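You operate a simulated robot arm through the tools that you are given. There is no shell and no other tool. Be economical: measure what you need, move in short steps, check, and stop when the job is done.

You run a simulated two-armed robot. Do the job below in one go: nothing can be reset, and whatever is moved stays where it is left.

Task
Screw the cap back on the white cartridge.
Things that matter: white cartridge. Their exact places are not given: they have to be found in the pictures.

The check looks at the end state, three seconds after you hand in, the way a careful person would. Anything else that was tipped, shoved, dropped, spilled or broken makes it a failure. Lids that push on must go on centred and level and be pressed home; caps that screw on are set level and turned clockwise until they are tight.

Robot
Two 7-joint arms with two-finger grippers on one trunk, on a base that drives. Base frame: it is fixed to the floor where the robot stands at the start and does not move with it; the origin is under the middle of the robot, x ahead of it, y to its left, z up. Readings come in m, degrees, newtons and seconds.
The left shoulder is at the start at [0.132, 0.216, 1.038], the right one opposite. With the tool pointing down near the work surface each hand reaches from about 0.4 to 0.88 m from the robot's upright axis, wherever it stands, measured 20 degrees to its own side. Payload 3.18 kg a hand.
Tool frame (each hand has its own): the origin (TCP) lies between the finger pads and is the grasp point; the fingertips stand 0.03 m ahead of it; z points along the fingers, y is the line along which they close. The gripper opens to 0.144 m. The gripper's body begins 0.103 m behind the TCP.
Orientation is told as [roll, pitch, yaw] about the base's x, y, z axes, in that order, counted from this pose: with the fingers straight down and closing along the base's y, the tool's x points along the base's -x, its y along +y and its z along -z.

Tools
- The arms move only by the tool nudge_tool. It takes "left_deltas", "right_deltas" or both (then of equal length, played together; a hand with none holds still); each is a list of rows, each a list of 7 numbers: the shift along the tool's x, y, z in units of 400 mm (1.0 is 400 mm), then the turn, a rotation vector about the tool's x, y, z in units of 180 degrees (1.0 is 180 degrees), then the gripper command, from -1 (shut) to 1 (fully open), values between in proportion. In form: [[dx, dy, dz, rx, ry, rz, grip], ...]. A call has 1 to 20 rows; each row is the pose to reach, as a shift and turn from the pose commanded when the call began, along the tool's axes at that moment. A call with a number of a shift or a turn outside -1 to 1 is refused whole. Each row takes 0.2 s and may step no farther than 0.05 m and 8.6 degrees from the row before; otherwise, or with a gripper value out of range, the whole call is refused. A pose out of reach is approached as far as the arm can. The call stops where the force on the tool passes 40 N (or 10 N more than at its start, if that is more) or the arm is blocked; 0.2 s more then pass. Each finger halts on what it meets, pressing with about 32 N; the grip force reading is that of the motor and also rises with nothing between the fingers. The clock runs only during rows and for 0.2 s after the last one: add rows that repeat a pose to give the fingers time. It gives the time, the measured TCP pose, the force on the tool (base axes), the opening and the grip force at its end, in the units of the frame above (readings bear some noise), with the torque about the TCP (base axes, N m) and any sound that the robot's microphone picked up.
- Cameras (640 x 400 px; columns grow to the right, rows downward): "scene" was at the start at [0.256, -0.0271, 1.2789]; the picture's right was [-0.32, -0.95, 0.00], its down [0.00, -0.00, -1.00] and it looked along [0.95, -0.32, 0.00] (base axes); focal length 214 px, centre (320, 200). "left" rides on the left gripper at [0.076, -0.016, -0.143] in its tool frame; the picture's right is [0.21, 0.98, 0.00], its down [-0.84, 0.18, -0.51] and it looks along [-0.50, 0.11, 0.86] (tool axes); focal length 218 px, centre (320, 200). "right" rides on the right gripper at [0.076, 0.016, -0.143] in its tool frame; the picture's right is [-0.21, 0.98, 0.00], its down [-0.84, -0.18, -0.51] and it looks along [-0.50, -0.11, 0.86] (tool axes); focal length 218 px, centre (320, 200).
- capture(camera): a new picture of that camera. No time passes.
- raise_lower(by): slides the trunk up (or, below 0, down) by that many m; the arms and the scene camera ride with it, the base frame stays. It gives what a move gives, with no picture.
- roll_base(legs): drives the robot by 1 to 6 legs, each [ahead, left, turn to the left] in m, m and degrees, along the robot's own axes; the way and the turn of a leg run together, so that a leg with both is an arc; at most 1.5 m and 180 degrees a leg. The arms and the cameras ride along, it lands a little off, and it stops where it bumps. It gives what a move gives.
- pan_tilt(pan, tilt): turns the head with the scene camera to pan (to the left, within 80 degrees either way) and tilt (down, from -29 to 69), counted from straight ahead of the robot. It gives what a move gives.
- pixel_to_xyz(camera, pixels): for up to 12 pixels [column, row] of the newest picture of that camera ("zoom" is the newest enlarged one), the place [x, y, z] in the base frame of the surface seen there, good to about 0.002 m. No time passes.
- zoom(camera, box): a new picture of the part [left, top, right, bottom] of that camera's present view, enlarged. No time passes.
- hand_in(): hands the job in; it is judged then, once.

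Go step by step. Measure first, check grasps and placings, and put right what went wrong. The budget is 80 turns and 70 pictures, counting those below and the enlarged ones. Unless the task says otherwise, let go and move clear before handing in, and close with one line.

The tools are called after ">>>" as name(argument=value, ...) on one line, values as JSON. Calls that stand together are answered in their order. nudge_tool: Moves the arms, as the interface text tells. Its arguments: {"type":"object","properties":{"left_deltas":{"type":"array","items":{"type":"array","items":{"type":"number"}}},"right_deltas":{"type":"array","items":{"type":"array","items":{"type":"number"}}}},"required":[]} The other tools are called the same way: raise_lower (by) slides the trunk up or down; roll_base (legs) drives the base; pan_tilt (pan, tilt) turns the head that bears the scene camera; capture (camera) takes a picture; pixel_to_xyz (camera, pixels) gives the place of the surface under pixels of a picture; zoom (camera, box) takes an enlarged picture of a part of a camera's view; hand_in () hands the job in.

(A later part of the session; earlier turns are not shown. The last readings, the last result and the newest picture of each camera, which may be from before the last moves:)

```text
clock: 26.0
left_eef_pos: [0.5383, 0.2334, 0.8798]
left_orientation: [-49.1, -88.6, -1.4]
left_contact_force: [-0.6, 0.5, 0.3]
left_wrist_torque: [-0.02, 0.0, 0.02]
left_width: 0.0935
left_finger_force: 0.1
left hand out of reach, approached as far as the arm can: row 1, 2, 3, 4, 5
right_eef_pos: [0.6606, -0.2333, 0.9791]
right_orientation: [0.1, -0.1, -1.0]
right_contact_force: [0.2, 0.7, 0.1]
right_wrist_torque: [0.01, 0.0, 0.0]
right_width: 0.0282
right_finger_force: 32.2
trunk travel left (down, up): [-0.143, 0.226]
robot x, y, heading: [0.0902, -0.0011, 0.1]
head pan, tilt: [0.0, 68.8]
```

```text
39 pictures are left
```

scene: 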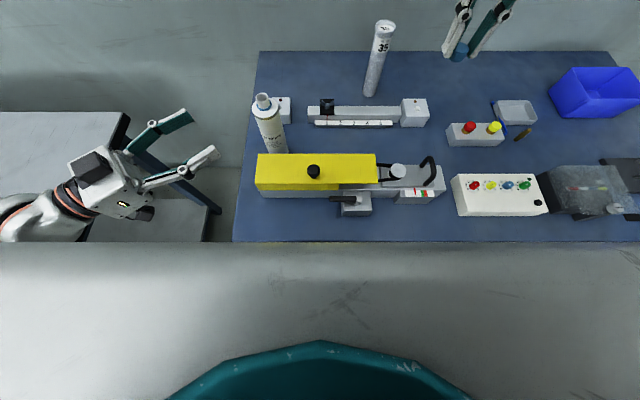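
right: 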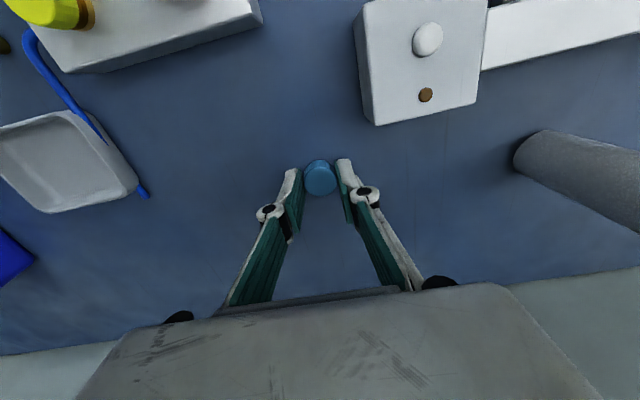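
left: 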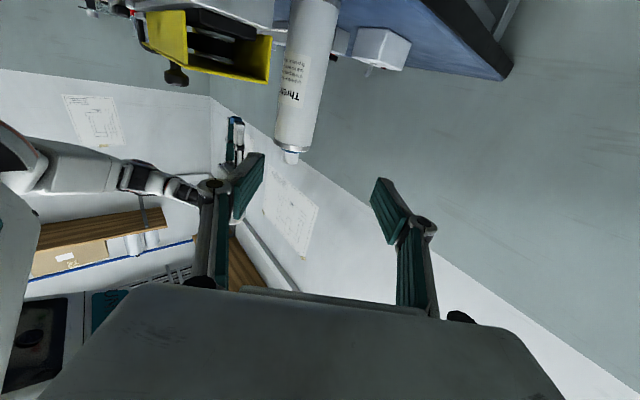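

The left arm is too folded to advance. Driving back 0.12 m puts the cartridge in a better place for both arms; both hands are clear for that.

>>> roll_base(legs=[[-0.12, 0, 0]])

>>> nudge_tool(left_deltas=[[0, 0.05, 0.02, 0, 0, 0, 0.3], [0, 0.1, 0.04, 0, 0, 0, 0.3], [0, 0.12, 0.06, 0, 0, 0, 0.3], [0, 0.12, 0.06, 0, 0, 0, 0.3]])

```text
clock: 27.2
left_eef_pos: [0.4167, 0.2314, 0.8815]
left_orientation: [-49.1, -88.6, -1.5]
left_contact_force: [-0.9, 0.7, 1.0]
left_wrist_torque: [0.05, -0.03, 0.04]
left_width: 0.0938
left_finger_force: 0.1
right_eef_pos: [0.5393, -0.2338, 0.9773]
right_orientation: [0.1, -0.1, -1.1]
right_contact_force: [-0.7, 0.0, -0.4]
right_wrist_torque: [0.02, -0.04, -0.02]
right_width: 0.0282
right_finger_force: 32.0
trunk travel left (down, up): [-0.143, 0.226]
robot x, y, heading: [-0.0336, 0.0035, 0.0]
head pan, tilt: [0.0, 68.8]
```

```text
clock: 28.2
left_eef_pos: [0.4696, 0.2442, 0.8789]
left_orientation: [-49.9, -88.5, -0.7]
left_contact_force: [-0.5, 0.6, 0.7]
left_wrist_torque: [-0.03, 0.0, 0.01]
left_width: 0.0936
left_finger_force: 0.0
right_eef_pos: [0.5408, -0.2345, 0.9785]
right_orientation: [0.1, -0.1, -1.1]
right_contact_force: [0.8, 0.3, -0.2]
right_wrist_torque: [0.0, -0.03, 0.01]
right_width: 0.0282
right_finger_force: 31.8
trunk travel left (down, up): [-0.143, 0.226]
robot x, y, heading: [-0.0319, 0.0002, -0.1]
head pan, tilt: [0.0, 68.8]
```

Now reachable. Cartridge is 0.192 m ahead, +10 mm lateral. Advancing to just short of it.

>>> nudge_tool(left_deltas=[[0.02, 0.026, 0.05, 0, 0, 0, 0.3], [0.02, 0.026, 0.13, 0, 0, 0, 0.3], [0.02, 0.026, 0.21, 0, 0, 0, 0.3], [0.02, 0.026, 0.29, 0, 0, 0, 0.3], [0.02, 0.026, 0.29, 0, 0, 0, 0.3]])

>>> capture(camera="left")

>>> capture(camera="scene")

```text
clock: 29.4
left_eef_pos: [0.5503, 0.1606, 0.8703]
left_orientation: [-46.1, -88.6, -4.4]
left_contact_force: [-4.7, 0.0, -9.0]
left_wrist_torque: [-0.78, -0.62, 0.43]
left_width: 0.0934
left_finger_force: 0.1
left hand out of reach, approached as far as the arm can: row 1, 2, 3
right_eef_pos: [0.5397, -0.2337, 0.9794]
right_orientation: [0.2, -0.2, -1.0]
right_contact_force: [0.4, 0.3, 0.1]
right_wrist_torque: [0.0, -0.03, 0.02]
right_width: 0.0282
right_finger_force: 31.5
trunk travel left (down, up): [-0.143, 0.226]
robot x, y, heading: [-0.0293, 0.0016, 0.1]
head pan, tilt: [0.0, 68.8]
```

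```text
38 pictures are left
```

left: 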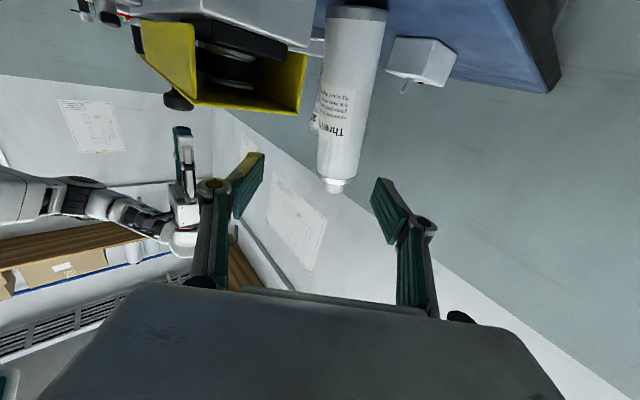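

```text
37 pictures are left
```

scene: 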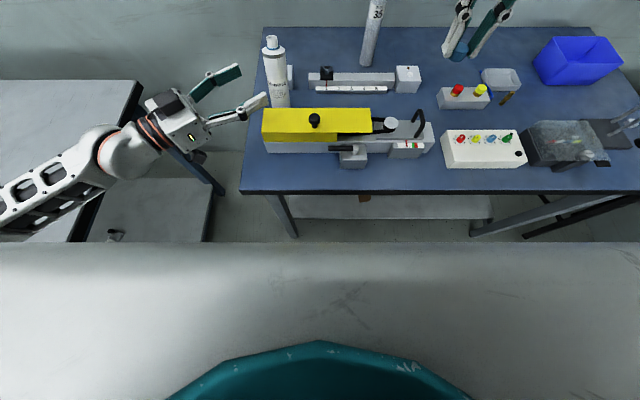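

The cartridge is between the fingers' lines. A small odd force (−9 N in z) shows, same as when the arm was near its limits; I'll check the near finger against the yellow panel before going on.

>>> zoom(camera="scene", box=[130, 20, 330, 145])

>>> nudge_tool(left_deltas=[[0, 0, 0, 0, 0, 0, 0.3]])

```text
3.20 times, centred on (230, 82) of scene
```

zoom: 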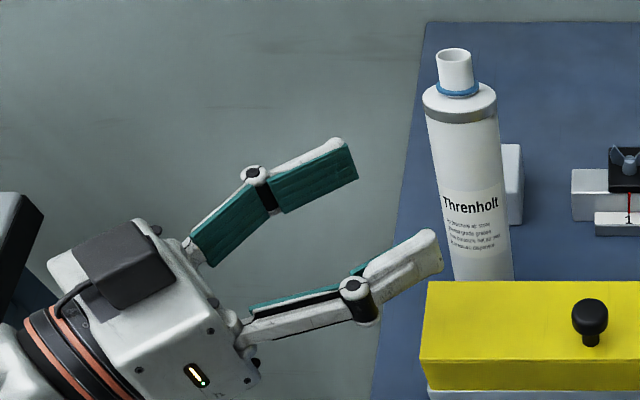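

```text
clock: 29.8
left_eef_pos: [0.551, 0.161, 0.8707]
left_orientation: [-49.6, -88.6, -0.9]
left_contact_force: [-0.5, 0.2, -0.5]
left_wrist_torque: [0.02, 0.01, 0.01]
left_width: 0.0934
left_finger_force: 0.1
right_eef_pos: [0.5399, -0.2348, 0.9793]
right_orientation: [0.1, -0.1, -1.0]
right_contact_force: [-0.3, 0.0, 0.2]
right_wrist_torque: [0.01, -0.02, 0.0]
right_width: 0.0285
right_finger_force: 32.2
trunk travel left (down, up): [-0.143, 0.226]
robot x, y, heading: [-0.0301, -0.0004, 0.0]
head pan, tilt: [0.0, 68.8]
```

Force was a transient. Lateral offset is ~0; advancing the last 76 mm, then checking before closing.

>>> nudge_tool(left_deltas=[[0, 0, 0.07, 0, 0, 0, 0.3], [0, 0, 0.13, 0, 0, 0, 0.2], [0, 0, 0.188, 0, 0, 0, 0.1], [0, 0, 0.188, 0, 0, 0, 0]])

>>> zoom(camera="scene", box=[180, 20, 340, 120])

>>> capture(camera="left")

```text
clock: 30.8
left_eef_pos: [0.5997, 0.1031, 0.8693]
left_orientation: [-48.5, -88.6, -2.0]
left_contact_force: [0.3, 0.6, -0.2]
left_wrist_torque: [0.02, -0.02, 0.01]
left_width: 0.0717
left_finger_force: 0.1
right_eef_pos: [0.54, -0.2338, 0.979]
right_orientation: [0.1, -0.1, -1.0]
right_contact_force: [0.7, -0.1, -0.2]
right_wrist_torque: [-0.01, -0.01, 0.04]
right_width: 0.0283
right_finger_force: 32.0
trunk travel left (down, up): [-0.143, 0.226]
robot x, y, heading: [-0.0294, -0.0029, -0.0]
head pan, tilt: [0.0, 68.8]
```

```text
4.00 times, centred on (260, 70) of scene
```

zoom: 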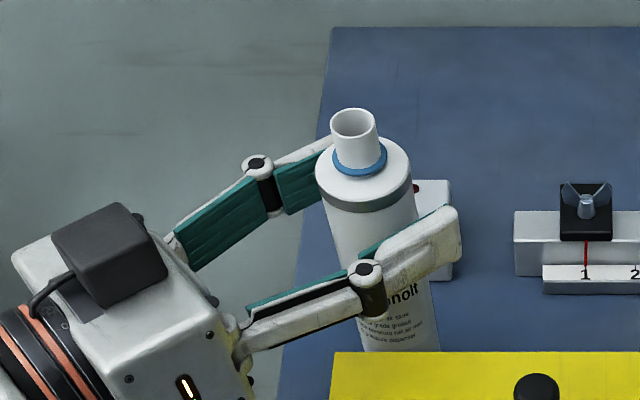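

```text
34 pictures are left
```

left: 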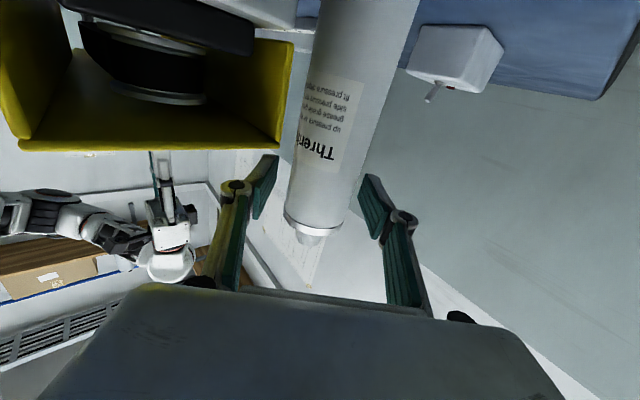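

The cartridge stands well centred between the left fingers. Closing on it.

>>> nudge_tool(left_deltas=[[0, 0, 0, 0, 0, 0, -0.15], [0, 0, 0, 0, 0, 0, -0.25], [0, 0, 0, 0, 0, 0, -0.35], [0, 0, 0, 0, 0, 0, -0.5], [0, 0, 0, 0, 0, 0, -1], [0, 0, 0, 0, 0, 0, -1]])

>>> pan_tilt(pan=5, tilt=50)

>>> capture(camera="scene")

```text
clock: 32.2
left_eef_pos: [0.6, 0.1038, 0.8686]
left_orientation: [-48.5, -88.6, -2.1]
left_contact_force: [0.3, 1.2, 1.5]
left_wrist_torque: [0.19, -0.22, -0.03]
left_width: 0.0458
left_finger_force: 32.0
right_eef_pos: [0.54, -0.2337, 0.9784]
right_orientation: [0.2, -0.1, -1.1]
right_contact_force: [0.5, 0.5, 0.1]
right_wrist_torque: [-0.01, -0.01, 0.01]
right_width: 0.0283
right_finger_force: 31.4
trunk travel left (down, up): [-0.143, 0.226]
robot x, y, heading: [-0.0319, -0.0019, -0.0]
head pan, tilt: [0.0, 68.8]
```

```text
clock: 33.1
left_eef_pos: [0.599, 0.1045, 0.8684]
left_orientation: [-49.0, -88.6, -1.5]
left_contact_force: [1.8, 1.8, 1.0]
left_wrist_torque: [0.28, -0.21, 0.03]
left_width: 0.0456
left_finger_force: 31.9
right_eef_pos: [0.5417, -0.2348, 0.9773]
right_orientation: [0.1, -0.1, -1.0]
right_contact_force: [0.6, 0.3, -0.8]
right_wrist_torque: [0.01, 0.02, 0.01]
right_width: 0.0285
right_finger_force: 31.7
trunk travel left (down, up): [-0.143, 0.226]
robot x, y, heading: [-0.0304, -0.0012, -0.0]
head pan, tilt: [5.0, 50.0]
```

```text
33 pictures are left
```

scene: 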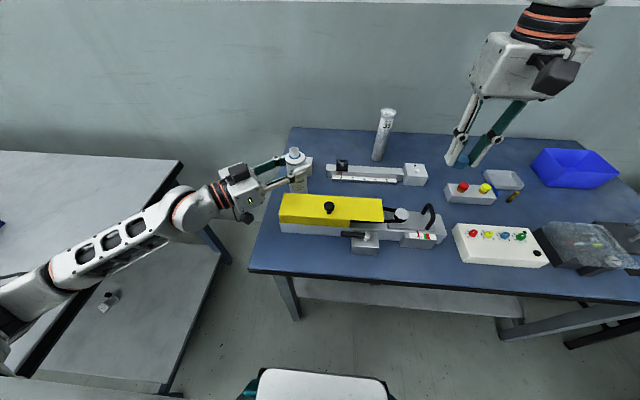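

The cartridge is held (45.7 mm, 32 N). Now I'll re-measure the neck rim.

>>> zoom(camera="scene", box=[275, 143, 323, 173])

```text
13.33 times, centred on (299, 158) of scene
```

zoom: 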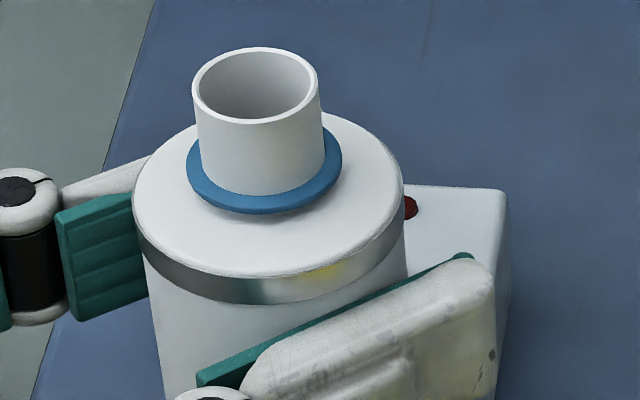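

>>> pixel_to_xyz(camera="zoom", pixels=[[196, 86], [314, 82], [258, 120], [250, 51], [256, 160], [212, 150], [312, 150], [136, 200], [398, 180], [270, 270], [270, 230], [350, 160]])

```text
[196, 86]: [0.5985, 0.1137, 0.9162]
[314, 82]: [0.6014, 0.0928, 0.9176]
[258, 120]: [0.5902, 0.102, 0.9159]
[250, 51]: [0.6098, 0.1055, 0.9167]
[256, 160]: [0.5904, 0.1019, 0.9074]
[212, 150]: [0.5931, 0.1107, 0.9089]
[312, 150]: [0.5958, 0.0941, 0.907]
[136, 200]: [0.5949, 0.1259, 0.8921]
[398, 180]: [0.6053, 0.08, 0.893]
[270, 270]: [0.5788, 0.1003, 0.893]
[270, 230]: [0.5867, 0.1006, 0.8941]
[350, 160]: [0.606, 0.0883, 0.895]
```

Neck centre ≈ (0.6003, 0.1031), rim z 0.9165, shoulder 0.894, level. Now measuring the cap in the right hand.

>>> zoom(camera="right", box=[280, 150, 360, 200])

>>> pixel_to_xyz(camera="zoom", pixels=[[320, 200], [320, 130], [320, 90], [320, 270], [320, 300], [240, 200], [400, 200]])

```text
8.00 times, centred on (320, 175) of right
```

zoom: 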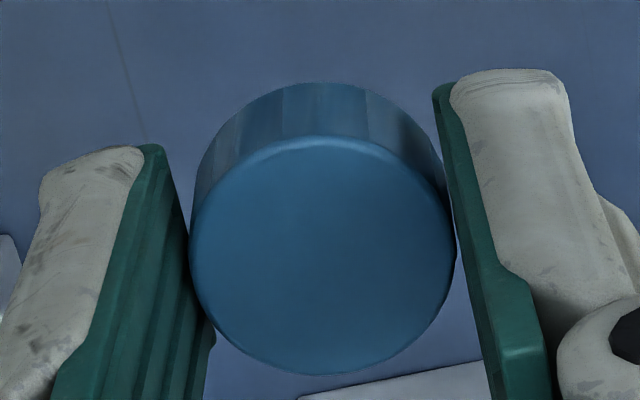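

```text
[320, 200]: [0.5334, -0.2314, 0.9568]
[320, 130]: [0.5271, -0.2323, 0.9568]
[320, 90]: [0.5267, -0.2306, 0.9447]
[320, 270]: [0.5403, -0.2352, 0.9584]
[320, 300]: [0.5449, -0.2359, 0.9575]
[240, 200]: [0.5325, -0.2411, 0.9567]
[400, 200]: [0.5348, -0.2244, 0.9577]
```

The cap is centred in the grip (top at TCP −0.021, bottom ≈ TCP −0.035). I'll carry it over the neck at a safe height, pre-turned counter-clockwise 60°.

>>> nudge_tool(right_deltas=[[-0.0134, 0.0845, -0.03, 0, 0, -0.0333, -1], [-0.0267, 0.169, -0.03, 0, 0, -0.0667, -1], [-0.04, 0.2535, -0.03, 0, 0, -0.1, -1], [-0.0534, 0.338, -0.03, 0, 0, -0.1333, -1], [-0.0668, 0.4225, -0.03, 0, 0, -0.1667, -1], [-0.08, 0.507, -0.03, 0, 0, -0.2, -1], [-0.0935, 0.5915, -0.03, 0, 0, -0.2333, -1], [-0.1068, 0.676, -0.03, 0, 0, -0.2667, -1], [-0.12, 0.7605, -0.03, 0, 0, -0.3, -1], [-0.1335, 0.845, -0.03, 0, 0, -0.3333, -1], [-0.1335, 0.845, -0.03, 0, 0, -0.3333, -1]])

>>> capture(camera="scene")

```text
clock: 35.5
left_eef_pos: [0.5989, 0.1033, 0.8686]
left_orientation: [-49.6, -88.6, -0.9]
left_contact_force: [2.0, -0.5, 2.3]
left_wrist_torque: [-0.07, -0.34, -0.03]
left_width: 0.0457
left_finger_force: 32.2
right_eef_pos: [0.5406, -0.0547, 0.9441]
right_orientation: [4.7, -9.4, 39.6]
right_contact_force: [-0.1, 0.7, -0.6]
right_wrist_torque: [-0.01, -0.02, -0.02]
right_width: 0.0283
right_finger_force: 31.8
right hand out of reach, approached as far as the arm can: row 4, 5, 6, 7, 8, 9, 10, 11
trunk travel left (down, up): [-0.143, 0.226]
robot x, y, heading: [-0.0301, -0.0008, -0.2]
head pan, tilt: [5.0, 50.0]
```

```text
30 pictures are left
```

scene: 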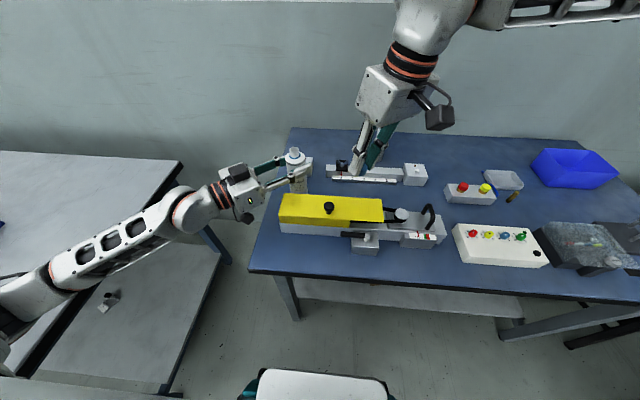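

The right arm can't cross that far. I'll back the right hand off, release the cartridge, retreat the left hand, and turn the base ~16° left so the cartridge lies in front of both arms.

>>> nudge_tool(right_deltas=[[0.054, -0.065, -0.02, 0.005, 0.01, 0, -1], [0.108, -0.13, -0.04, 0.01, 0.02, 0, -1], [0.162, -0.195, -0.06, 0.016, 0.03, 0, -1], [0.216, -0.26, -0.08, 0.021, 0.04, 0, -1], [0.27, -0.327, -0.1, 0.026, 0.052, 0, -1], [0.27, -0.327, -0.1, 0.026, 0.052, 0, -1], [0.27, -0.327, -0.1, 0.026, 0.052, 0, -1], [0.27, -0.327, -0.1, 0.026, 0.052, 0, -1], [0.27, -0.327, -0.1, 0.026, 0.052, 0, -1]], left_deltas=[[0, 0, 0, 0, 0, 0, 0], [0, 0, 0, 0, 0, 0, 0.2], [0, 0, 0, 0, 0, 0, 0.2], [0, 0, -0.08, 0, 0, 0, 0.2], [0, 0, -0.16, 0, 0, 0, 0.2], [0, 0, -0.24, 0, 0, 0, 0.2], [0, 0, -0.32, 0, 0, 0, 0.2], [0, 0, -0.4, 0, 0, 0, 0.2], [0, 0, -0.4, 0, 0, 0, 0.2]])

>>> capture(camera="scene")

```text
clock: 37.5
left_eef_pos: [0.4984, 0.2308, 0.8693]
left_orientation: [-54.4, -88.4, 3.8]
left_contact_force: [-0.3, 0.5, -0.2]
left_wrist_torque: [-0.03, -0.04, -0.06]
left_width: 0.0865
left_finger_force: 0.0
right_eef_pos: [0.5257, -0.2306, 0.9228]
right_orientation: [-4.2, -9.0, 31.8]
right_contact_force: [0.4, 0.9, -1.1]
right_wrist_torque: [-0.09, 0.0, 0.0]
right_width: 0.0284
right_finger_force: 32.0
right hand out of reach, approached as far as the arm can: row 1, 2, 3, 4, 5, 6, 7, 8, 9
trunk travel left (down, up): [-0.143, 0.226]
robot x, y, heading: [-0.0318, 0.0036, 0.1]
head pan, tilt: [5.0, 50.0]
```

```text
29 pictures are left
```

scene: 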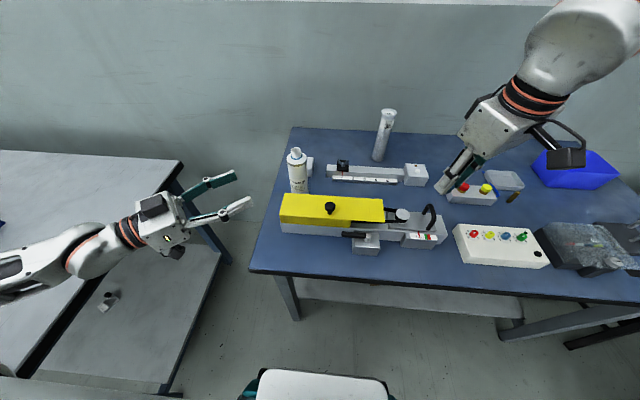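

The right wrist is limited counter-clockwise, so I'll start near yaw 0 instead. Levelling and unturning the right hand first.

>>> nudge_tool(right_deltas=[[0, 0, -0.03, -0.005, 0.012, 0.04, -1], [0, 0, -0.06, -0.011, 0.025, 0.08, -1], [0, 0, -0.09, -0.017, 0.037, 0.12, -1], [0, 0, -0.12, -0.023, 0.05, 0.16, -1], [0, 0, -0.12, -0.023, 0.05, 0.177, -1], [0, 0, -0.12, -0.023, 0.05, 0.177, -1]])

>>> roll_base(legs=[[0, 0, 16]])

>>> pan_tilt(pan=-10, tilt=50)

>>> capture(camera="scene")

```text
clock: 38.9
left_eef_pos: [0.4962, 0.2285, 0.8705]
left_orientation: [-49.3, -88.6, -1.3]
left_contact_force: [-0.8, -0.4, -0.3]
left_wrist_torque: [-0.01, 0.0, 0.0]
left_width: 0.0865
left_finger_force: 0.0
right_eef_pos: [0.5165, -0.231, 0.971]
right_orientation: [2.9, -0.1, -0.4]
right_contact_force: [0.2, -0.7, -0.7]
right_wrist_torque: [-0.03, -0.02, 0.01]
right_width: 0.0281
right_finger_force: 31.8
trunk travel left (down, up): [-0.143, 0.226]
robot x, y, heading: [-0.0282, 0.0009, 0.2]
head pan, tilt: [5.0, 50.0]
```

```text
clock: 40.2
left_eef_pos: [0.4149, 0.3633, 0.8711]
left_orientation: [-50.2, -88.6, 15.3]
left_contact_force: [-0.7, 0.8, 0.0]
left_wrist_torque: [-0.03, 0.0, -0.04]
left_width: 0.0864
left_finger_force: 0.0
right_eef_pos: [0.5596, -0.0741, 0.9719]
right_orientation: [2.9, 0.0, 15.6]
right_contact_force: [-0.4, 0.3, 0.8]
right_wrist_torque: [-0.06, 0.0, -0.02]
right_width: 0.028
right_finger_force: 32.1
trunk travel left (down, up): [-0.143, 0.226]
robot x, y, heading: [-0.0293, 0.0001, 15.8]
head pan, tilt: [5.0, 50.0]
```

```text
clock: 41.0
left_eef_pos: [0.4144, 0.3636, 0.8711]
left_orientation: [-49.7, -88.7, 14.8]
left_contact_force: [-0.6, 0.5, 0.0]
left_wrist_torque: [-0.01, -0.01, 0.01]
left_width: 0.0864
left_finger_force: 0.1
right_eef_pos: [0.5591, -0.0733, 0.9699]
right_orientation: [2.9, -0.1, 15.6]
right_contact_force: [-0.2, -0.2, 0.5]
right_wrist_torque: [0.03, 0.0, 0.01]
right_width: 0.0283
right_finger_force: 31.6
trunk travel left (down, up): [-0.143, 0.226]
robot x, y, heading: [-0.0271, 0.0017, 15.7]
head pan, tilt: [-10.0, 50.0]
```

```text
28 pictures are left
```

scene: 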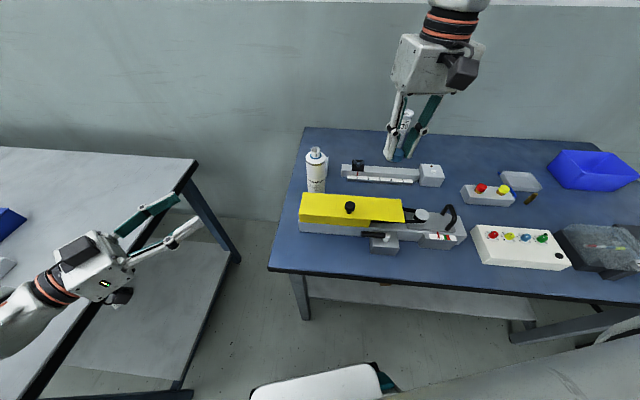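

Turn done. Left hand now points at yaw −35°; I'll bring it back to its pre-grip pose (0.492, 0.2345) pointing −51°, and level the right hand's 3° roll.

>>> nudge_tool(left_deltas=[[0, -0.038, 0.086, 0.022, 0, 0, 0.3], [0, -0.076, 0.172, 0.045, 0, 0, 0.3], [0, -0.115, 0.258, 0.067, 0, 0, 0.3], [0, -0.153, 0.345, 0.089, 0, 0, 0.3], [0, -0.153, 0.345, 0.089, 0, 0, 0.3]], right_deltas=[[0, 0, 0, 0.008, 0, 0, -1], [0, 0, 0, 0.016, 0, 0, -1], [0, 0, 0, 0.016, 0, 0, -1], [0, 0, 0, 0.016, 0, 0, -1], [0, 0, 0, 0.016, 0, 0, -1]])

```text
clock: 42.1
left_eef_pos: [0.494, 0.2335, 0.8692]
left_orientation: [-65.0, -88.6, 14.3]
left_contact_force: [-0.5, -0.1, 0.6]
left_wrist_torque: [-0.04, 0.01, 0.01]
left_width: 0.0937
left_finger_force: 0.0
right_eef_pos: [0.558, -0.0741, 0.9715]
right_orientation: [0.1, -0.2, 15.5]
right_contact_force: [-0.4, 0.5, -0.4]
right_wrist_torque: [0.01, 0.0, 0.0]
right_width: 0.0283
right_finger_force: 31.8
trunk travel left (down, up): [-0.143, 0.226]
robot x, y, heading: [-0.0265, 0.0022, 15.6]
head pan, tilt: [-10.0, 50.0]
```

Left hand is aligned. Checking the cartridge's place again before advancing.

>>> zoom(camera="scene", box=[293, 140, 341, 170])

```text
13.33 times, centred on (317, 155) of scene
```

zoom: 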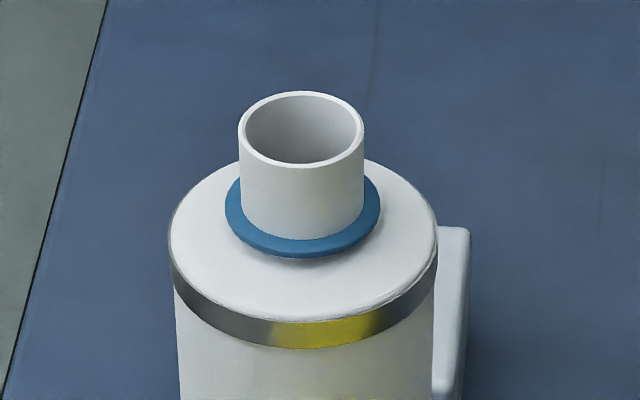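

>>> pixel_to_xyz(camera="zoom", pixels=[[242, 128], [360, 128], [302, 165], [301, 95], [302, 210], [255, 200], [350, 200], [172, 240], [433, 235], [300, 315]])

>>> nudge_tool(left_deltas=[[0, 0, 0.09, 0, 0, 0, 0.3], [0, 0, 0.18, 0, 0, 0, 0.3], [0, 0, 0.27, 0, 0, 0, 0.3], [0, 0, 0.36, 0, 0, 0, 0.2], [0, 0, 0.418, 0, 0, 0, 0.1], [0, 0, 0.418, 0, 0, 0, 0], [0, 0, 0.418, 0, 0, 0, 0]])

```text
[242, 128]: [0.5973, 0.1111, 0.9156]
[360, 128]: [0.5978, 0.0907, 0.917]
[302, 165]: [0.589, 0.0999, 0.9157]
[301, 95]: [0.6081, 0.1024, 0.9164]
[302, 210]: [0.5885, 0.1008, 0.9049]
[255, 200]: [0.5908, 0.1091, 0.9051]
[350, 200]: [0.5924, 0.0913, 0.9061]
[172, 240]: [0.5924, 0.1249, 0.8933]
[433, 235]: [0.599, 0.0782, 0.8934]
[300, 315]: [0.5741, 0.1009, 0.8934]
```

```text
clock: 43.8
left_eef_pos: [0.5997, 0.1042, 0.8674]
left_orientation: [-65.0, -88.5, 14.1]
left_contact_force: [-0.3, 1.0, 0.2]
left_wrist_torque: [0.01, -0.01, -0.01]
left_width: 0.0721
left_finger_force: 0.0
right_eef_pos: [0.5581, -0.0746, 0.9711]
right_orientation: [0.1, -0.1, 15.5]
right_contact_force: [0.2, -0.5, 0.5]
right_wrist_torque: [-0.01, -0.01, 0.01]
right_width: 0.0281
right_finger_force: 31.2
trunk travel left (down, up): [-0.143, 0.226]
robot x, y, heading: [-0.0327, 0.0017, 15.6]
head pan, tilt: [-10.0, 50.0]
```

The cartridge shifted ~2 mm (centre ≈ (0.598, 0.1012)). I'll trim sideways by 3 mm and close.

>>> nudge_tool(left_deltas=[[0, -0.008, 0, 0, 0, 0, -0.1], [0, -0.008, 0, 0, 0, 0, -0.25], [0, -0.008, 0, 0, 0, 0, -0.35], [0, -0.008, 0, 0, 0, 0, -0.5], [0, -0.008, 0, 0, 0, 0, -1], [0, -0.008, 0, 0, 0, 0, -1]])

>>> zoom(camera="scene", box=[293, 140, 341, 170])

>>> pixel_to_xyz(camera="zoom", pixels=[[242, 128], [360, 128], [302, 165], [301, 95], [302, 210], [255, 200], [350, 200], [172, 240], [433, 235], [300, 315]])

```text
clock: 45.1
left_eef_pos: [0.5975, 0.1028, 0.8675]
left_orientation: [-64.8, -88.6, 14.1]
left_contact_force: [1.5, 1.1, -0.4]
left_wrist_torque: [0.14, -0.11, -0.02]
left_width: 0.0461
left_finger_force: 31.9
right_eef_pos: [0.5587, -0.0743, 0.9712]
right_orientation: [0.1, -0.1, 15.5]
right_contact_force: [0.1, -0.6, 0.3]
right_wrist_torque: [-0.02, 0.01, 0.01]
right_width: 0.0285
right_finger_force: 32.1
trunk travel left (down, up): [-0.143, 0.226]
robot x, y, heading: [-0.0287, 0.003, 15.7]
head pan, tilt: [-10.0, 50.0]
```

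```text
13.33 times, centred on (317, 155) of scene
```

zoom: 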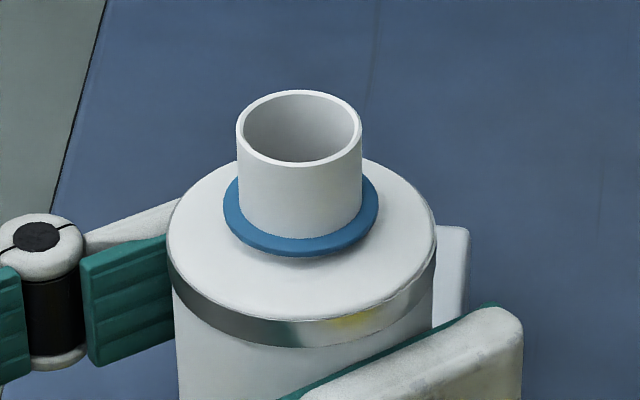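

```text
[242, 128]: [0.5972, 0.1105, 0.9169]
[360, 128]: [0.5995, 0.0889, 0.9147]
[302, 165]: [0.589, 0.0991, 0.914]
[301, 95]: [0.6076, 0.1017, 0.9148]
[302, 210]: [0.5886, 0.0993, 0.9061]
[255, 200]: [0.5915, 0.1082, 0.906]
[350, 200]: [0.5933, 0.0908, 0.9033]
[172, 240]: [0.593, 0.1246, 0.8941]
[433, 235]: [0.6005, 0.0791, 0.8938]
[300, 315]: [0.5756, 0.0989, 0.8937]
```

Held again (46 mm). Neck centre ≈ (0.5985, 0.1008). Carrying the cap over the neck, bottom ~24 mm above the rim.

>>> nudge_tool(right_deltas=[[-0.043, 0.079, -0.01, 0, 0, 0, -1], [-0.085, 0.158, -0.01, 0, 0, 0, -1], [-0.128, 0.237, -0.01, 0, 0, 0, -1], [-0.17, 0.316, -0.01, 0, 0, 0, -1], [-0.213, 0.395, -0.01, 0, 0, 0, -1], [-0.213, 0.395, -0.01, 0, 0, 0, -1]])

>>> zoom(camera="scene", box=[277, 110, 357, 160])

>>> zoom(camera="right", box=[270, 130, 370, 192])

```text
clock: 46.5
left_eef_pos: [0.5975, 0.1016, 0.8686]
left_orientation: [-64.5, -88.7, 13.7]
left_contact_force: [-0.3, -0.2, 3.9]
left_wrist_torque: [0.0, -0.06, 0.01]
left_width: 0.0457
left_finger_force: 32.5
right_eef_pos: [0.5991, 0.1027, 0.9768]
right_orientation: [0.2, -0.2, 15.6]
right_contact_force: [0.5, -0.6, -0.1]
right_wrist_torque: [-0.01, 0.0, 0.0]
right_width: 0.0283
right_finger_force: 31.9
trunk travel left (down, up): [-0.143, 0.226]
robot x, y, heading: [-0.0307, -0.0027, 15.3]
head pan, tilt: [-10.0, 50.0]
```

```text
8.00 times, centred on (317, 135) of scene
```

zoom: 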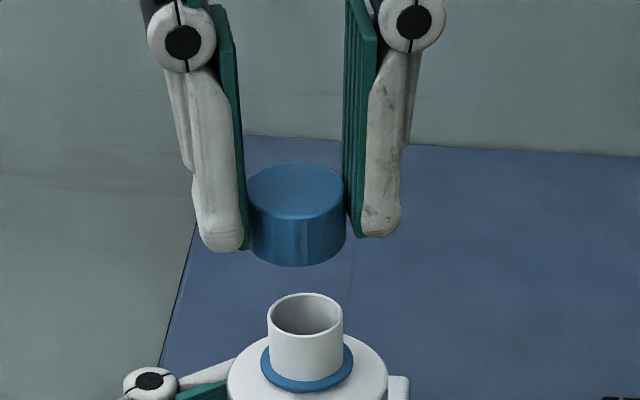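

```text
6.40 times, centred on (320, 161) of right
```

zoom: 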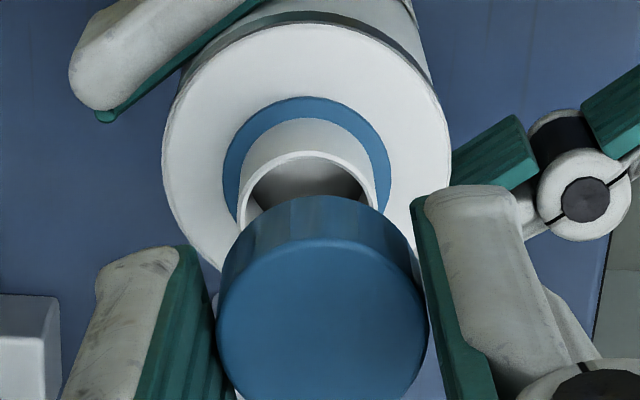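

In the scene zoom the cap (col ≈296) sits a touch left of the neck (col ≈305). I'll measure both in the same picture for relative offset.

>>> zoom(camera="scene", box=[289, 126, 345, 161])

>>> pixel_to_xyz(camera="zoom", pixels=[[280, 130], [240, 120], [320, 120], [280, 160], [235, 150], [330, 150], [297, 320], [255, 300], [340, 300], [297, 340], [260, 330], [335, 330]])

```text
11.43 times, centred on (317, 144) of scene
```

zoom: 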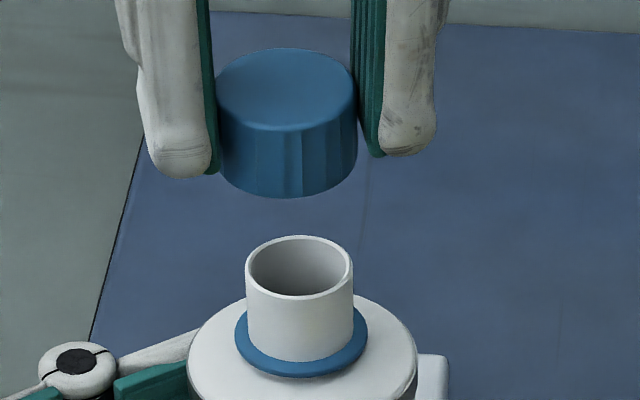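

```text
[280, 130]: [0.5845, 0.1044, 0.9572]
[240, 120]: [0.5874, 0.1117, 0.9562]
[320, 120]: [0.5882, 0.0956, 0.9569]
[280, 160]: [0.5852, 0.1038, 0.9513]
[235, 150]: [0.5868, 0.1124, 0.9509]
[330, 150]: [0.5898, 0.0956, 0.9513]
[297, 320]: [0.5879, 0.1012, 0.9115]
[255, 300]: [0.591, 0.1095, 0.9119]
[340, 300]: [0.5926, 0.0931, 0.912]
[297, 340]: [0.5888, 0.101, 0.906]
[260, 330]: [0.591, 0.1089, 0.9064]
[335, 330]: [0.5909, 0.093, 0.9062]
```

Cap is ≈2 mm too far +y and ≈1 mm +x relative to the neck. Correcting and lowering to just above the rim.

>>> nudge_tool(right_deltas=[[0.0034, -0.0048, 0, 0, 0, 0, -1], [0.0034, -0.0048, 0.025, 0, 0, 0, -1], [0.0034, -0.0048, 0.048, 0, 0, 0, -1], [0.0034, -0.0048, 0.048, 0, 0, 0, -1]])

>>> zoom(camera="scene", box=[289, 126, 345, 161])

>>> zoom(camera="right", box=[270, 130, 370, 192])

```text
clock: 47.5
left_eef_pos: [0.5973, 0.1025, 0.8692]
left_orientation: [-65.2, -88.7, 14.5]
left_contact_force: [-0.2, 1.6, 4.3]
left_wrist_torque: [0.28, -0.28, 0.05]
left_width: 0.0458
left_finger_force: 32.0
right_eef_pos: [0.5974, 0.0982, 0.9572]
right_orientation: [0.1, -0.2, 15.4]
right_contact_force: [-0.4, -1.8, -0.2]
right_wrist_torque: [0.01, 0.0, 0.0]
right_width: 0.0284
right_finger_force: 31.7
trunk travel left (down, up): [-0.143, 0.226]
robot x, y, heading: [-0.0306, -0.0, 15.7]
head pan, tilt: [-10.0, 50.0]
```

```text
11.43 times, centred on (317, 144) of scene
```

zoom: 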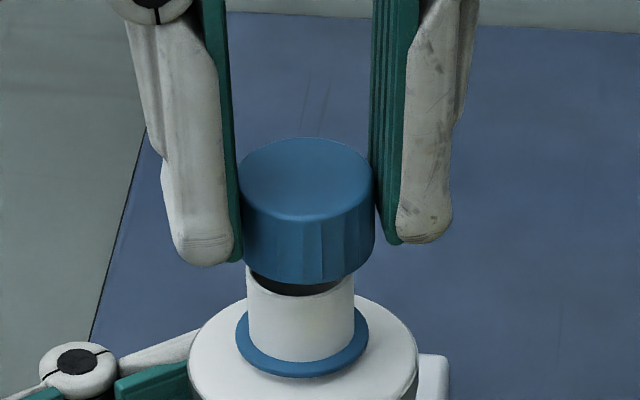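

```text
6.40 times, centred on (320, 161) of right
```

zoom: 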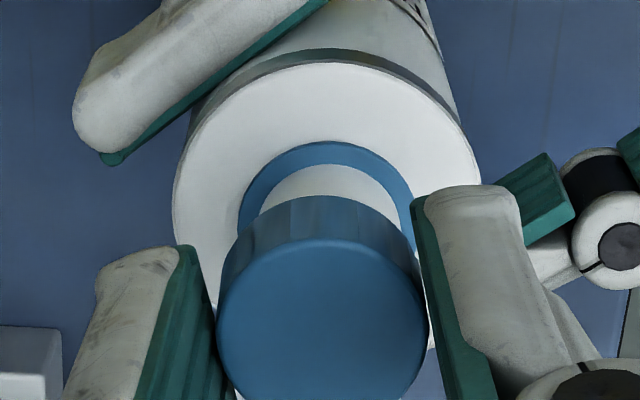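

Now the cap (col ≈307) is ≈1.7 mm past the neck (≈300) the other way. Trimming +y by that and re-measuring.

>>> nudge_tool(right_deltas=[[-0.0011, 0.0041, 0, 0, 0, 0, -1], [-0.0011, 0.0041, 0, 0, 0, 0, -1], [-0.0011, 0.0041, 0, 0, 0, 0, -1]])

>>> zoom(camera="scene", box=[289, 126, 345, 161])

>>> pixel_to_xyz(camera="zoom", pixels=[[305, 150], [305, 200], [270, 230], [300, 245], [340, 230], [255, 230], [300, 320], [265, 320], [335, 320], [300, 345], [300, 305]])

```text
clock: 48.4
left_eef_pos: [0.5959, 0.1019, 0.8683]
left_orientation: [-65.6, -88.6, 14.8]
left_contact_force: [2.2, 1.2, 5.3]
left_wrist_torque: [0.38, -0.35, 0.04]
left_width: 0.0456
left_finger_force: 32.7
right_eef_pos: [0.5969, 0.102, 0.9574]
right_orientation: [0.1, -0.2, 15.5]
right_contact_force: [0.2, 1.0, 0.1]
right_wrist_torque: [0.01, 0.02, 0.02]
right_width: 0.0282
right_finger_force: 31.9
trunk travel left (down, up): [-0.143, 0.226]
robot x, y, heading: [-0.0322, 0.0013, 15.5]
head pan, tilt: [-10.0, 50.0]
```

```text
11.43 times, centred on (317, 144) of scene
```

zoom: 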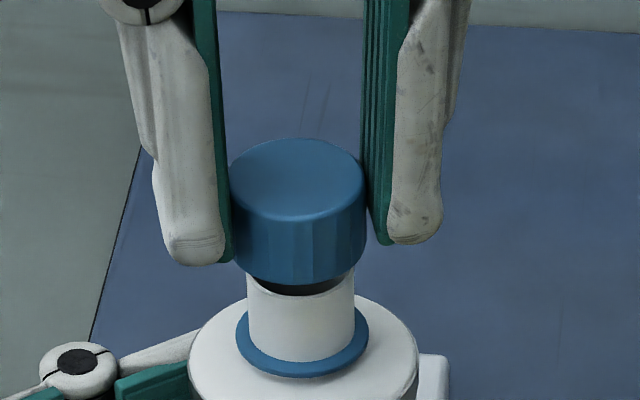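

```text
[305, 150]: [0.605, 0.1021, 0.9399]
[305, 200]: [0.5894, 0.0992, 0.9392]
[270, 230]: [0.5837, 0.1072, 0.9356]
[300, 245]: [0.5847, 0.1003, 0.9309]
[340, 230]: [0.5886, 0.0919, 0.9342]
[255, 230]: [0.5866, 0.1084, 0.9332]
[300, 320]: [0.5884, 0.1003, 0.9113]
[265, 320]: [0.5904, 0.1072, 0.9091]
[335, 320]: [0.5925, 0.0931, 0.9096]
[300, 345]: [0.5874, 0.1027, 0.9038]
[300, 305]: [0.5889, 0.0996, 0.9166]
```

Lateral alignment is now within a fraction of a mm, and front faces agree too (cap centre x ≈ 0.5987, neck ≈ 0.5988). Lowering gently onto the neck.

>>> nudge_tool(right_deltas=[[0, 0, 0.01, 0, 0, 0, -1], [0, 0, 0.018, 0, 0, 0, -1], [0, 0, 0.024, 0, 0, 0, -1], [0, 0, 0.028, 0, 0, 0, -1], [0, 0, 0.028, 0, 0, 0, -1]])

>>> zoom(camera="scene", box=[289, 126, 345, 161])

```text
clock: 49.5
left_eef_pos: [0.5975, 0.1019, 0.8695]
left_orientation: [-65.7, -88.6, 14.9]
left_contact_force: [2.3, 1.2, 6.3]
left_wrist_torque: [0.28, -0.43, -0.05]
left_width: 0.0459
left_finger_force: 31.8
right_eef_pos: [0.5977, 0.1016, 0.9454]
right_orientation: [0.2, -0.2, 15.6]
right_contact_force: [0.5, 0.2, -0.3]
right_wrist_torque: [0.02, -0.01, 0.03]
right_width: 0.0283
right_finger_force: 32.3
trunk travel left (down, up): [-0.143, 0.226]
robot x, y, heading: [-0.0264, -0.0019, 15.8]
head pan, tilt: [-10.0, 50.0]
```

```text
11.43 times, centred on (317, 144) of scene
```

zoom: 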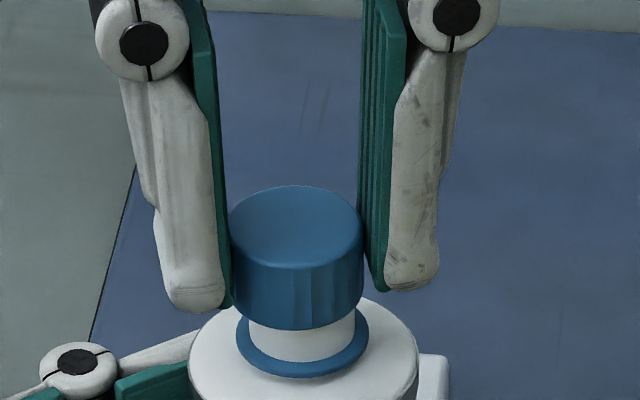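

The cap slipped over the neck with no force. Lowering on to the threads/seat until slight contact.

>>> nudge_tool(right_deltas=[[0, 0, 0.006, 0, 0, 0, -1], [0, 0, 0.012, 0, 0, 0, -1], [0, 0, 0.018, 0, 0, 0, -1], [0, 0, 0.024, 0, 0, 0, -1], [0, 0, 0.024, 0, 0, 0, -1]])

>>> zoom(camera="scene", box=[289, 126, 345, 161])

```text
clock: 50.8
left_eef_pos: [0.5953, 0.1021, 0.8684]
left_orientation: [-60.7, -88.6, 10.0]
left_contact_force: [-0.7, 7.2, -1.7]
left_wrist_torque: [-0.14, -1.21, -0.06]
left_width: 0.0458
left_finger_force: 31.8
right_eef_pos: [0.5964, 0.101, 0.9388]
right_orientation: [0.2, -0.3, 15.5]
right_contact_force: [3.4, -9.8, 25.9]
right_wrist_torque: [-0.55, 0.34, -0.03]
right_width: 0.0279
right_finger_force: 31.7
trunk travel left (down, up): [-0.143, 0.226]
robot x, y, heading: [-0.0328, -0.0006, 15.9]
head pan, tilt: [-10.0, 50.0]
```

```text
11.43 times, centred on (317, 144) of scene
```

zoom: 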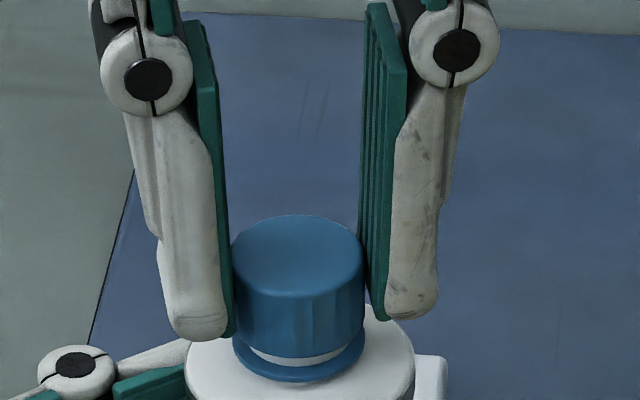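

Contact: 26 N up, ~2–3 mm gap left to the ring — the thread start. Now turning clockwise (positive about tool z).

>>> nudge_tool(right_deltas=[[0, 0, 0, 0, 0, 0.045, -1], [0, 0, 0, 0, 0, 0.09, -1], [0, 0, 0, 0, 0, 0.135, -1], [0, 0, 0, 0, 0, 0.18, -1], [0, 0, 0, 0, 0, 0.225, -1], [0, 0, 0, 0, 0, 0.27, -1], [0, 0, 0, 0, 0, 0.315, -1], [0, 0, 0, 0, 0, 0.36, -1], [0, 0, 0, 0, 0, 0.405, -1], [0, 0, 0, 0, 0, 0.45, -1], [0, 0, 0, 0, 0, 0.495, -1]])

>>> zoom(camera="scene", box=[277, 121, 357, 171])

```text
clock: 53.1
left_eef_pos: [0.5957, 0.1018, 0.8683]
left_orientation: [-66.0, -88.7, 15.1]
left_contact_force: [0.6, -4.8, -6.9]
left_wrist_torque: [0.95, -0.26, 0.0]
left_width: 0.0459
left_finger_force: 32.3
right_eef_pos: [0.5968, 0.1, 0.9371]
right_orientation: [0.2, 0.0, -73.7]
right_contact_force: [-0.8, 5.0, 27.8]
right_wrist_torque: [-0.31, -0.1, 0.02]
right_width: 0.028
right_finger_force: 31.9
trunk travel left (down, up): [-0.143, 0.226]
robot x, y, heading: [-0.0314, 0.0008, 15.6]
head pan, tilt: [-10.0, 50.0]
```

```text
8.00 times, centred on (317, 146) of scene
```

zoom: 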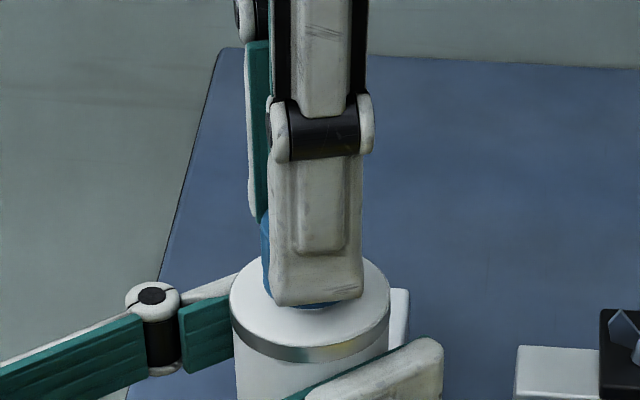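

Turned 89°; the hand sank 1.7 mm with no torque yet. Continuing clockwise.

>>> nudge_tool(right_deltas=[[0, 0, 0.002, 0, 0, 0.045, -1], [0, 0, 0.002, 0, 0, 0.09, -1], [0, 0, 0.002, 0, 0, 0.135, -1], [0, 0, 0.002, 0, 0, 0.18, -1], [0, 0, 0.002, 0, 0, 0.225, -1], [0, 0, 0.002, 0, 0, 0.27, -1], [0, 0, 0.002, 0, 0, 0.315, -1], [0, 0, 0.002, 0, 0, 0.36, -1]])

```text
clock: 55.0
left_eef_pos: [0.5952, 0.1013, 0.8672]
left_orientation: [-65.7, -88.6, 14.8]
left_contact_force: [-13.8, -4.9, -7.3]
left_wrist_torque: [0.25, -0.95, -0.07]
left_width: 0.0459
left_finger_force: 32.0
right_eef_pos: [0.5976, 0.1005, 0.9362]
right_orientation: [0.1, 0.3, -138.7]
right_contact_force: [13.2, 2.3, 24.7]
right_wrist_torque: [-0.31, -0.08, -0.02]
right_width: 0.0281
right_finger_force: 32.2
trunk travel left (down, up): [-0.143, 0.226]
robot x, y, heading: [-0.0336, -0.0002, 15.7]
head pan, tilt: [-10.0, 50.0]
```

Sunk to 0.9362 after 154°. A bit more in this stroke.

>>> nudge_tool(right_deltas=[[0, 0, 0.002, 0, 0, 0.045, -1], [0, 0, 0.002, 0, 0, 0.09, -1], [0, 0, 0.002, 0, 0, 0.135, -1], [0, 0, 0.002, 0, 0, 0.18, -1]])

>>> zoom(camera="scene", box=[277, 121, 357, 171])

```text
clock: 56.0
left_eef_pos: [0.5957, 0.1021, 0.8687]
left_orientation: [-64.9, -88.7, 14.0]
left_contact_force: [-22.9, 0.5, -4.7]
left_wrist_torque: [0.04, -0.89, -0.09]
left_width: 0.0457
left_finger_force: 31.7
right_eef_pos: [0.5986, 0.0997, 0.9351]
right_orientation: [-0.1, 0.4, -171.0]
right_contact_force: [20.0, -3.5, 21.8]
right_wrist_torque: [-0.31, -0.25, 0.01]
right_width: 0.0283
right_finger_force: 31.9
trunk travel left (down, up): [-0.143, 0.226]
robot x, y, heading: [-0.0305, -0.002, 15.9]
head pan, tilt: [-10.0, 50.0]
```

```text
8.00 times, centred on (317, 146) of scene
```

zoom: 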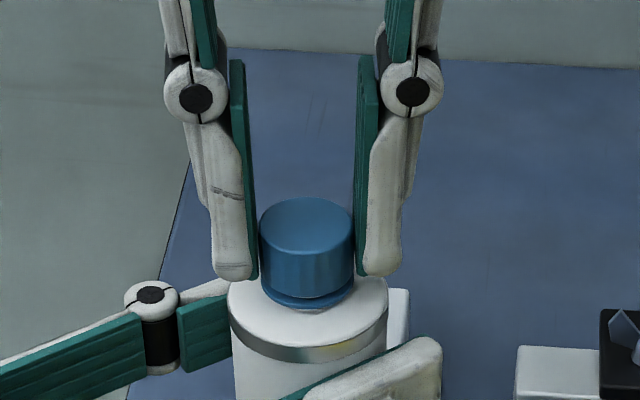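

The cap is winding down level. Side force grows (slight off-centre), so I'll regrasp: open, lift, and turn back.

>>> nudge_tool(right_deltas=[[0, 0, 0, 0, 0, 0, -0.5], [0, 0, 0, 0, 0, 0, -0.25], [0, 0, 0, 0, 0, 0, -0.25], [0, 0, -0.05, 0, 0, 0, -0.25], [0, 0, -0.1, 0, 0, 0, -0.25], [0, 0, -0.1, 0, 0, -0.045, -0.25], [0, 0, -0.1, 0, 0, -0.09, -0.25], [0, 0, -0.1, 0, 0, -0.135, -0.25], [0, 0, -0.1, 0, 0, -0.18, -0.25], [0, 0, -0.1, 0, 0, -0.225, -0.25], [0, 0, -0.1, 0, 0, -0.27, -0.25], [0, 0, -0.1, 0, 0, -0.315, -0.25], [0, 0, -0.1, 0, 0, -0.36, -0.25], [0, 0, -0.1, 0, 0, -0.405, -0.25], [0, 0, -0.1, 0, 0, -0.45, -0.25], [0, 0, -0.1, 0, 0, -0.495, -0.25]])

>>> nudge_tool(right_deltas=[[0, 0, 0, 0, 0, -0.045, -0.25], [0, 0, 0, 0, 0, -0.09, -0.25], [0, 0, 0, 0, 0, -0.135, -0.25], [0, 0, 0, 0, 0, -0.18, -0.25], [0, 0, 0, 0, 0, -0.225, -0.25], [0, 0, 0, 0, 0, -0.27, -0.25], [0, 0, 0, 0, 0, -0.315, -0.25], [0, 0, 0, 0, 0, -0.36, -0.25], [0, 0, 0, 0, 0, -0.405, -0.25], [0, 0, 0, 0, 0, -0.45, -0.25], [0, 0, 0, 0, 0, -0.495, -0.25], [0, 0, 0, 0, 0, -0.52, -0.25], [0, 0, 0, 0, 0, -0.52, -0.25]])

>>> zoom(camera="scene", box=[289, 131, 345, 166])

```text
clock: 59.4
left_eef_pos: [0.5971, 0.1016, 0.8676]
left_orientation: [-66.6, -88.8, 15.6]
left_contact_force: [2.8, 1.9, 10.3]
left_wrist_torque: [0.39, -0.62, -0.01]
left_width: 0.0454
left_finger_force: 32.2
right_eef_pos: [0.5977, 0.0998, 0.9745]
right_orientation: [0.2, 0.1, -81.5]
right_contact_force: [-0.4, 0.4, -0.7]
right_wrist_torque: [0.02, -0.01, -0.03]
right_width: 0.0541
right_finger_force: 0.0
trunk travel left (down, up): [-0.143, 0.226]
robot x, y, heading: [-0.0314, -0.0007, 15.9]
head pan, tilt: [-10.0, 50.0]
```

```text
clock: 62.1
left_eef_pos: [0.5967, 0.1027, 0.868]
left_orientation: [-66.1, -88.7, 15.3]
left_contact_force: [3.3, 1.2, 11.6]
left_wrist_torque: [0.35, -0.54, -0.01]
left_width: 0.0455
left_finger_force: 32.0
right_eef_pos: [0.5962, 0.1005, 0.9738]
right_orientation: [0.1, -0.2, 12.0]
right_contact_force: [-0.2, 0.9, -0.9]
right_wrist_torque: [-0.02, -0.01, -0.03]
right_width: 0.0539
right_finger_force: 0.1
trunk travel left (down, up): [-0.143, 0.226]
robot x, y, heading: [-0.0292, -0.0038, 15.8]
head pan, tilt: [-10.0, 50.0]
```

```text
11.43 times, centred on (317, 148) of scene
```

zoom: 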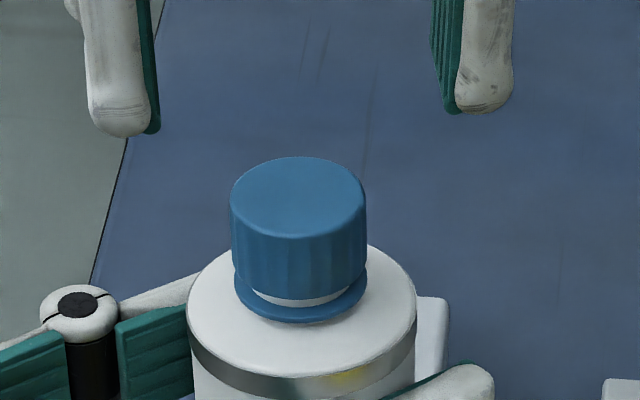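

The cap stays on with a small gap left to the ring. Measuring its height and level, and centre for the regrasp.

>>> pixel_to_xyz(camera="zoom", pixels=[[298, 165], [298, 230], [240, 195], [355, 195], [298, 200], [298, 260], [260, 250], [340, 250], [298, 302], [298, 315]])

```text
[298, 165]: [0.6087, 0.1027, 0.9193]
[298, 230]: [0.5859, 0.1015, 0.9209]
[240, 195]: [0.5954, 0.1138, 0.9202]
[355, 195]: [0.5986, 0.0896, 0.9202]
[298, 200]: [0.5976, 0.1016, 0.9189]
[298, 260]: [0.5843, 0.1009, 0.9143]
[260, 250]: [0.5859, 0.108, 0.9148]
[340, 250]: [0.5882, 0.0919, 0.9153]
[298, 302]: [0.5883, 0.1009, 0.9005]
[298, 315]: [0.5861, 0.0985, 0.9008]
```

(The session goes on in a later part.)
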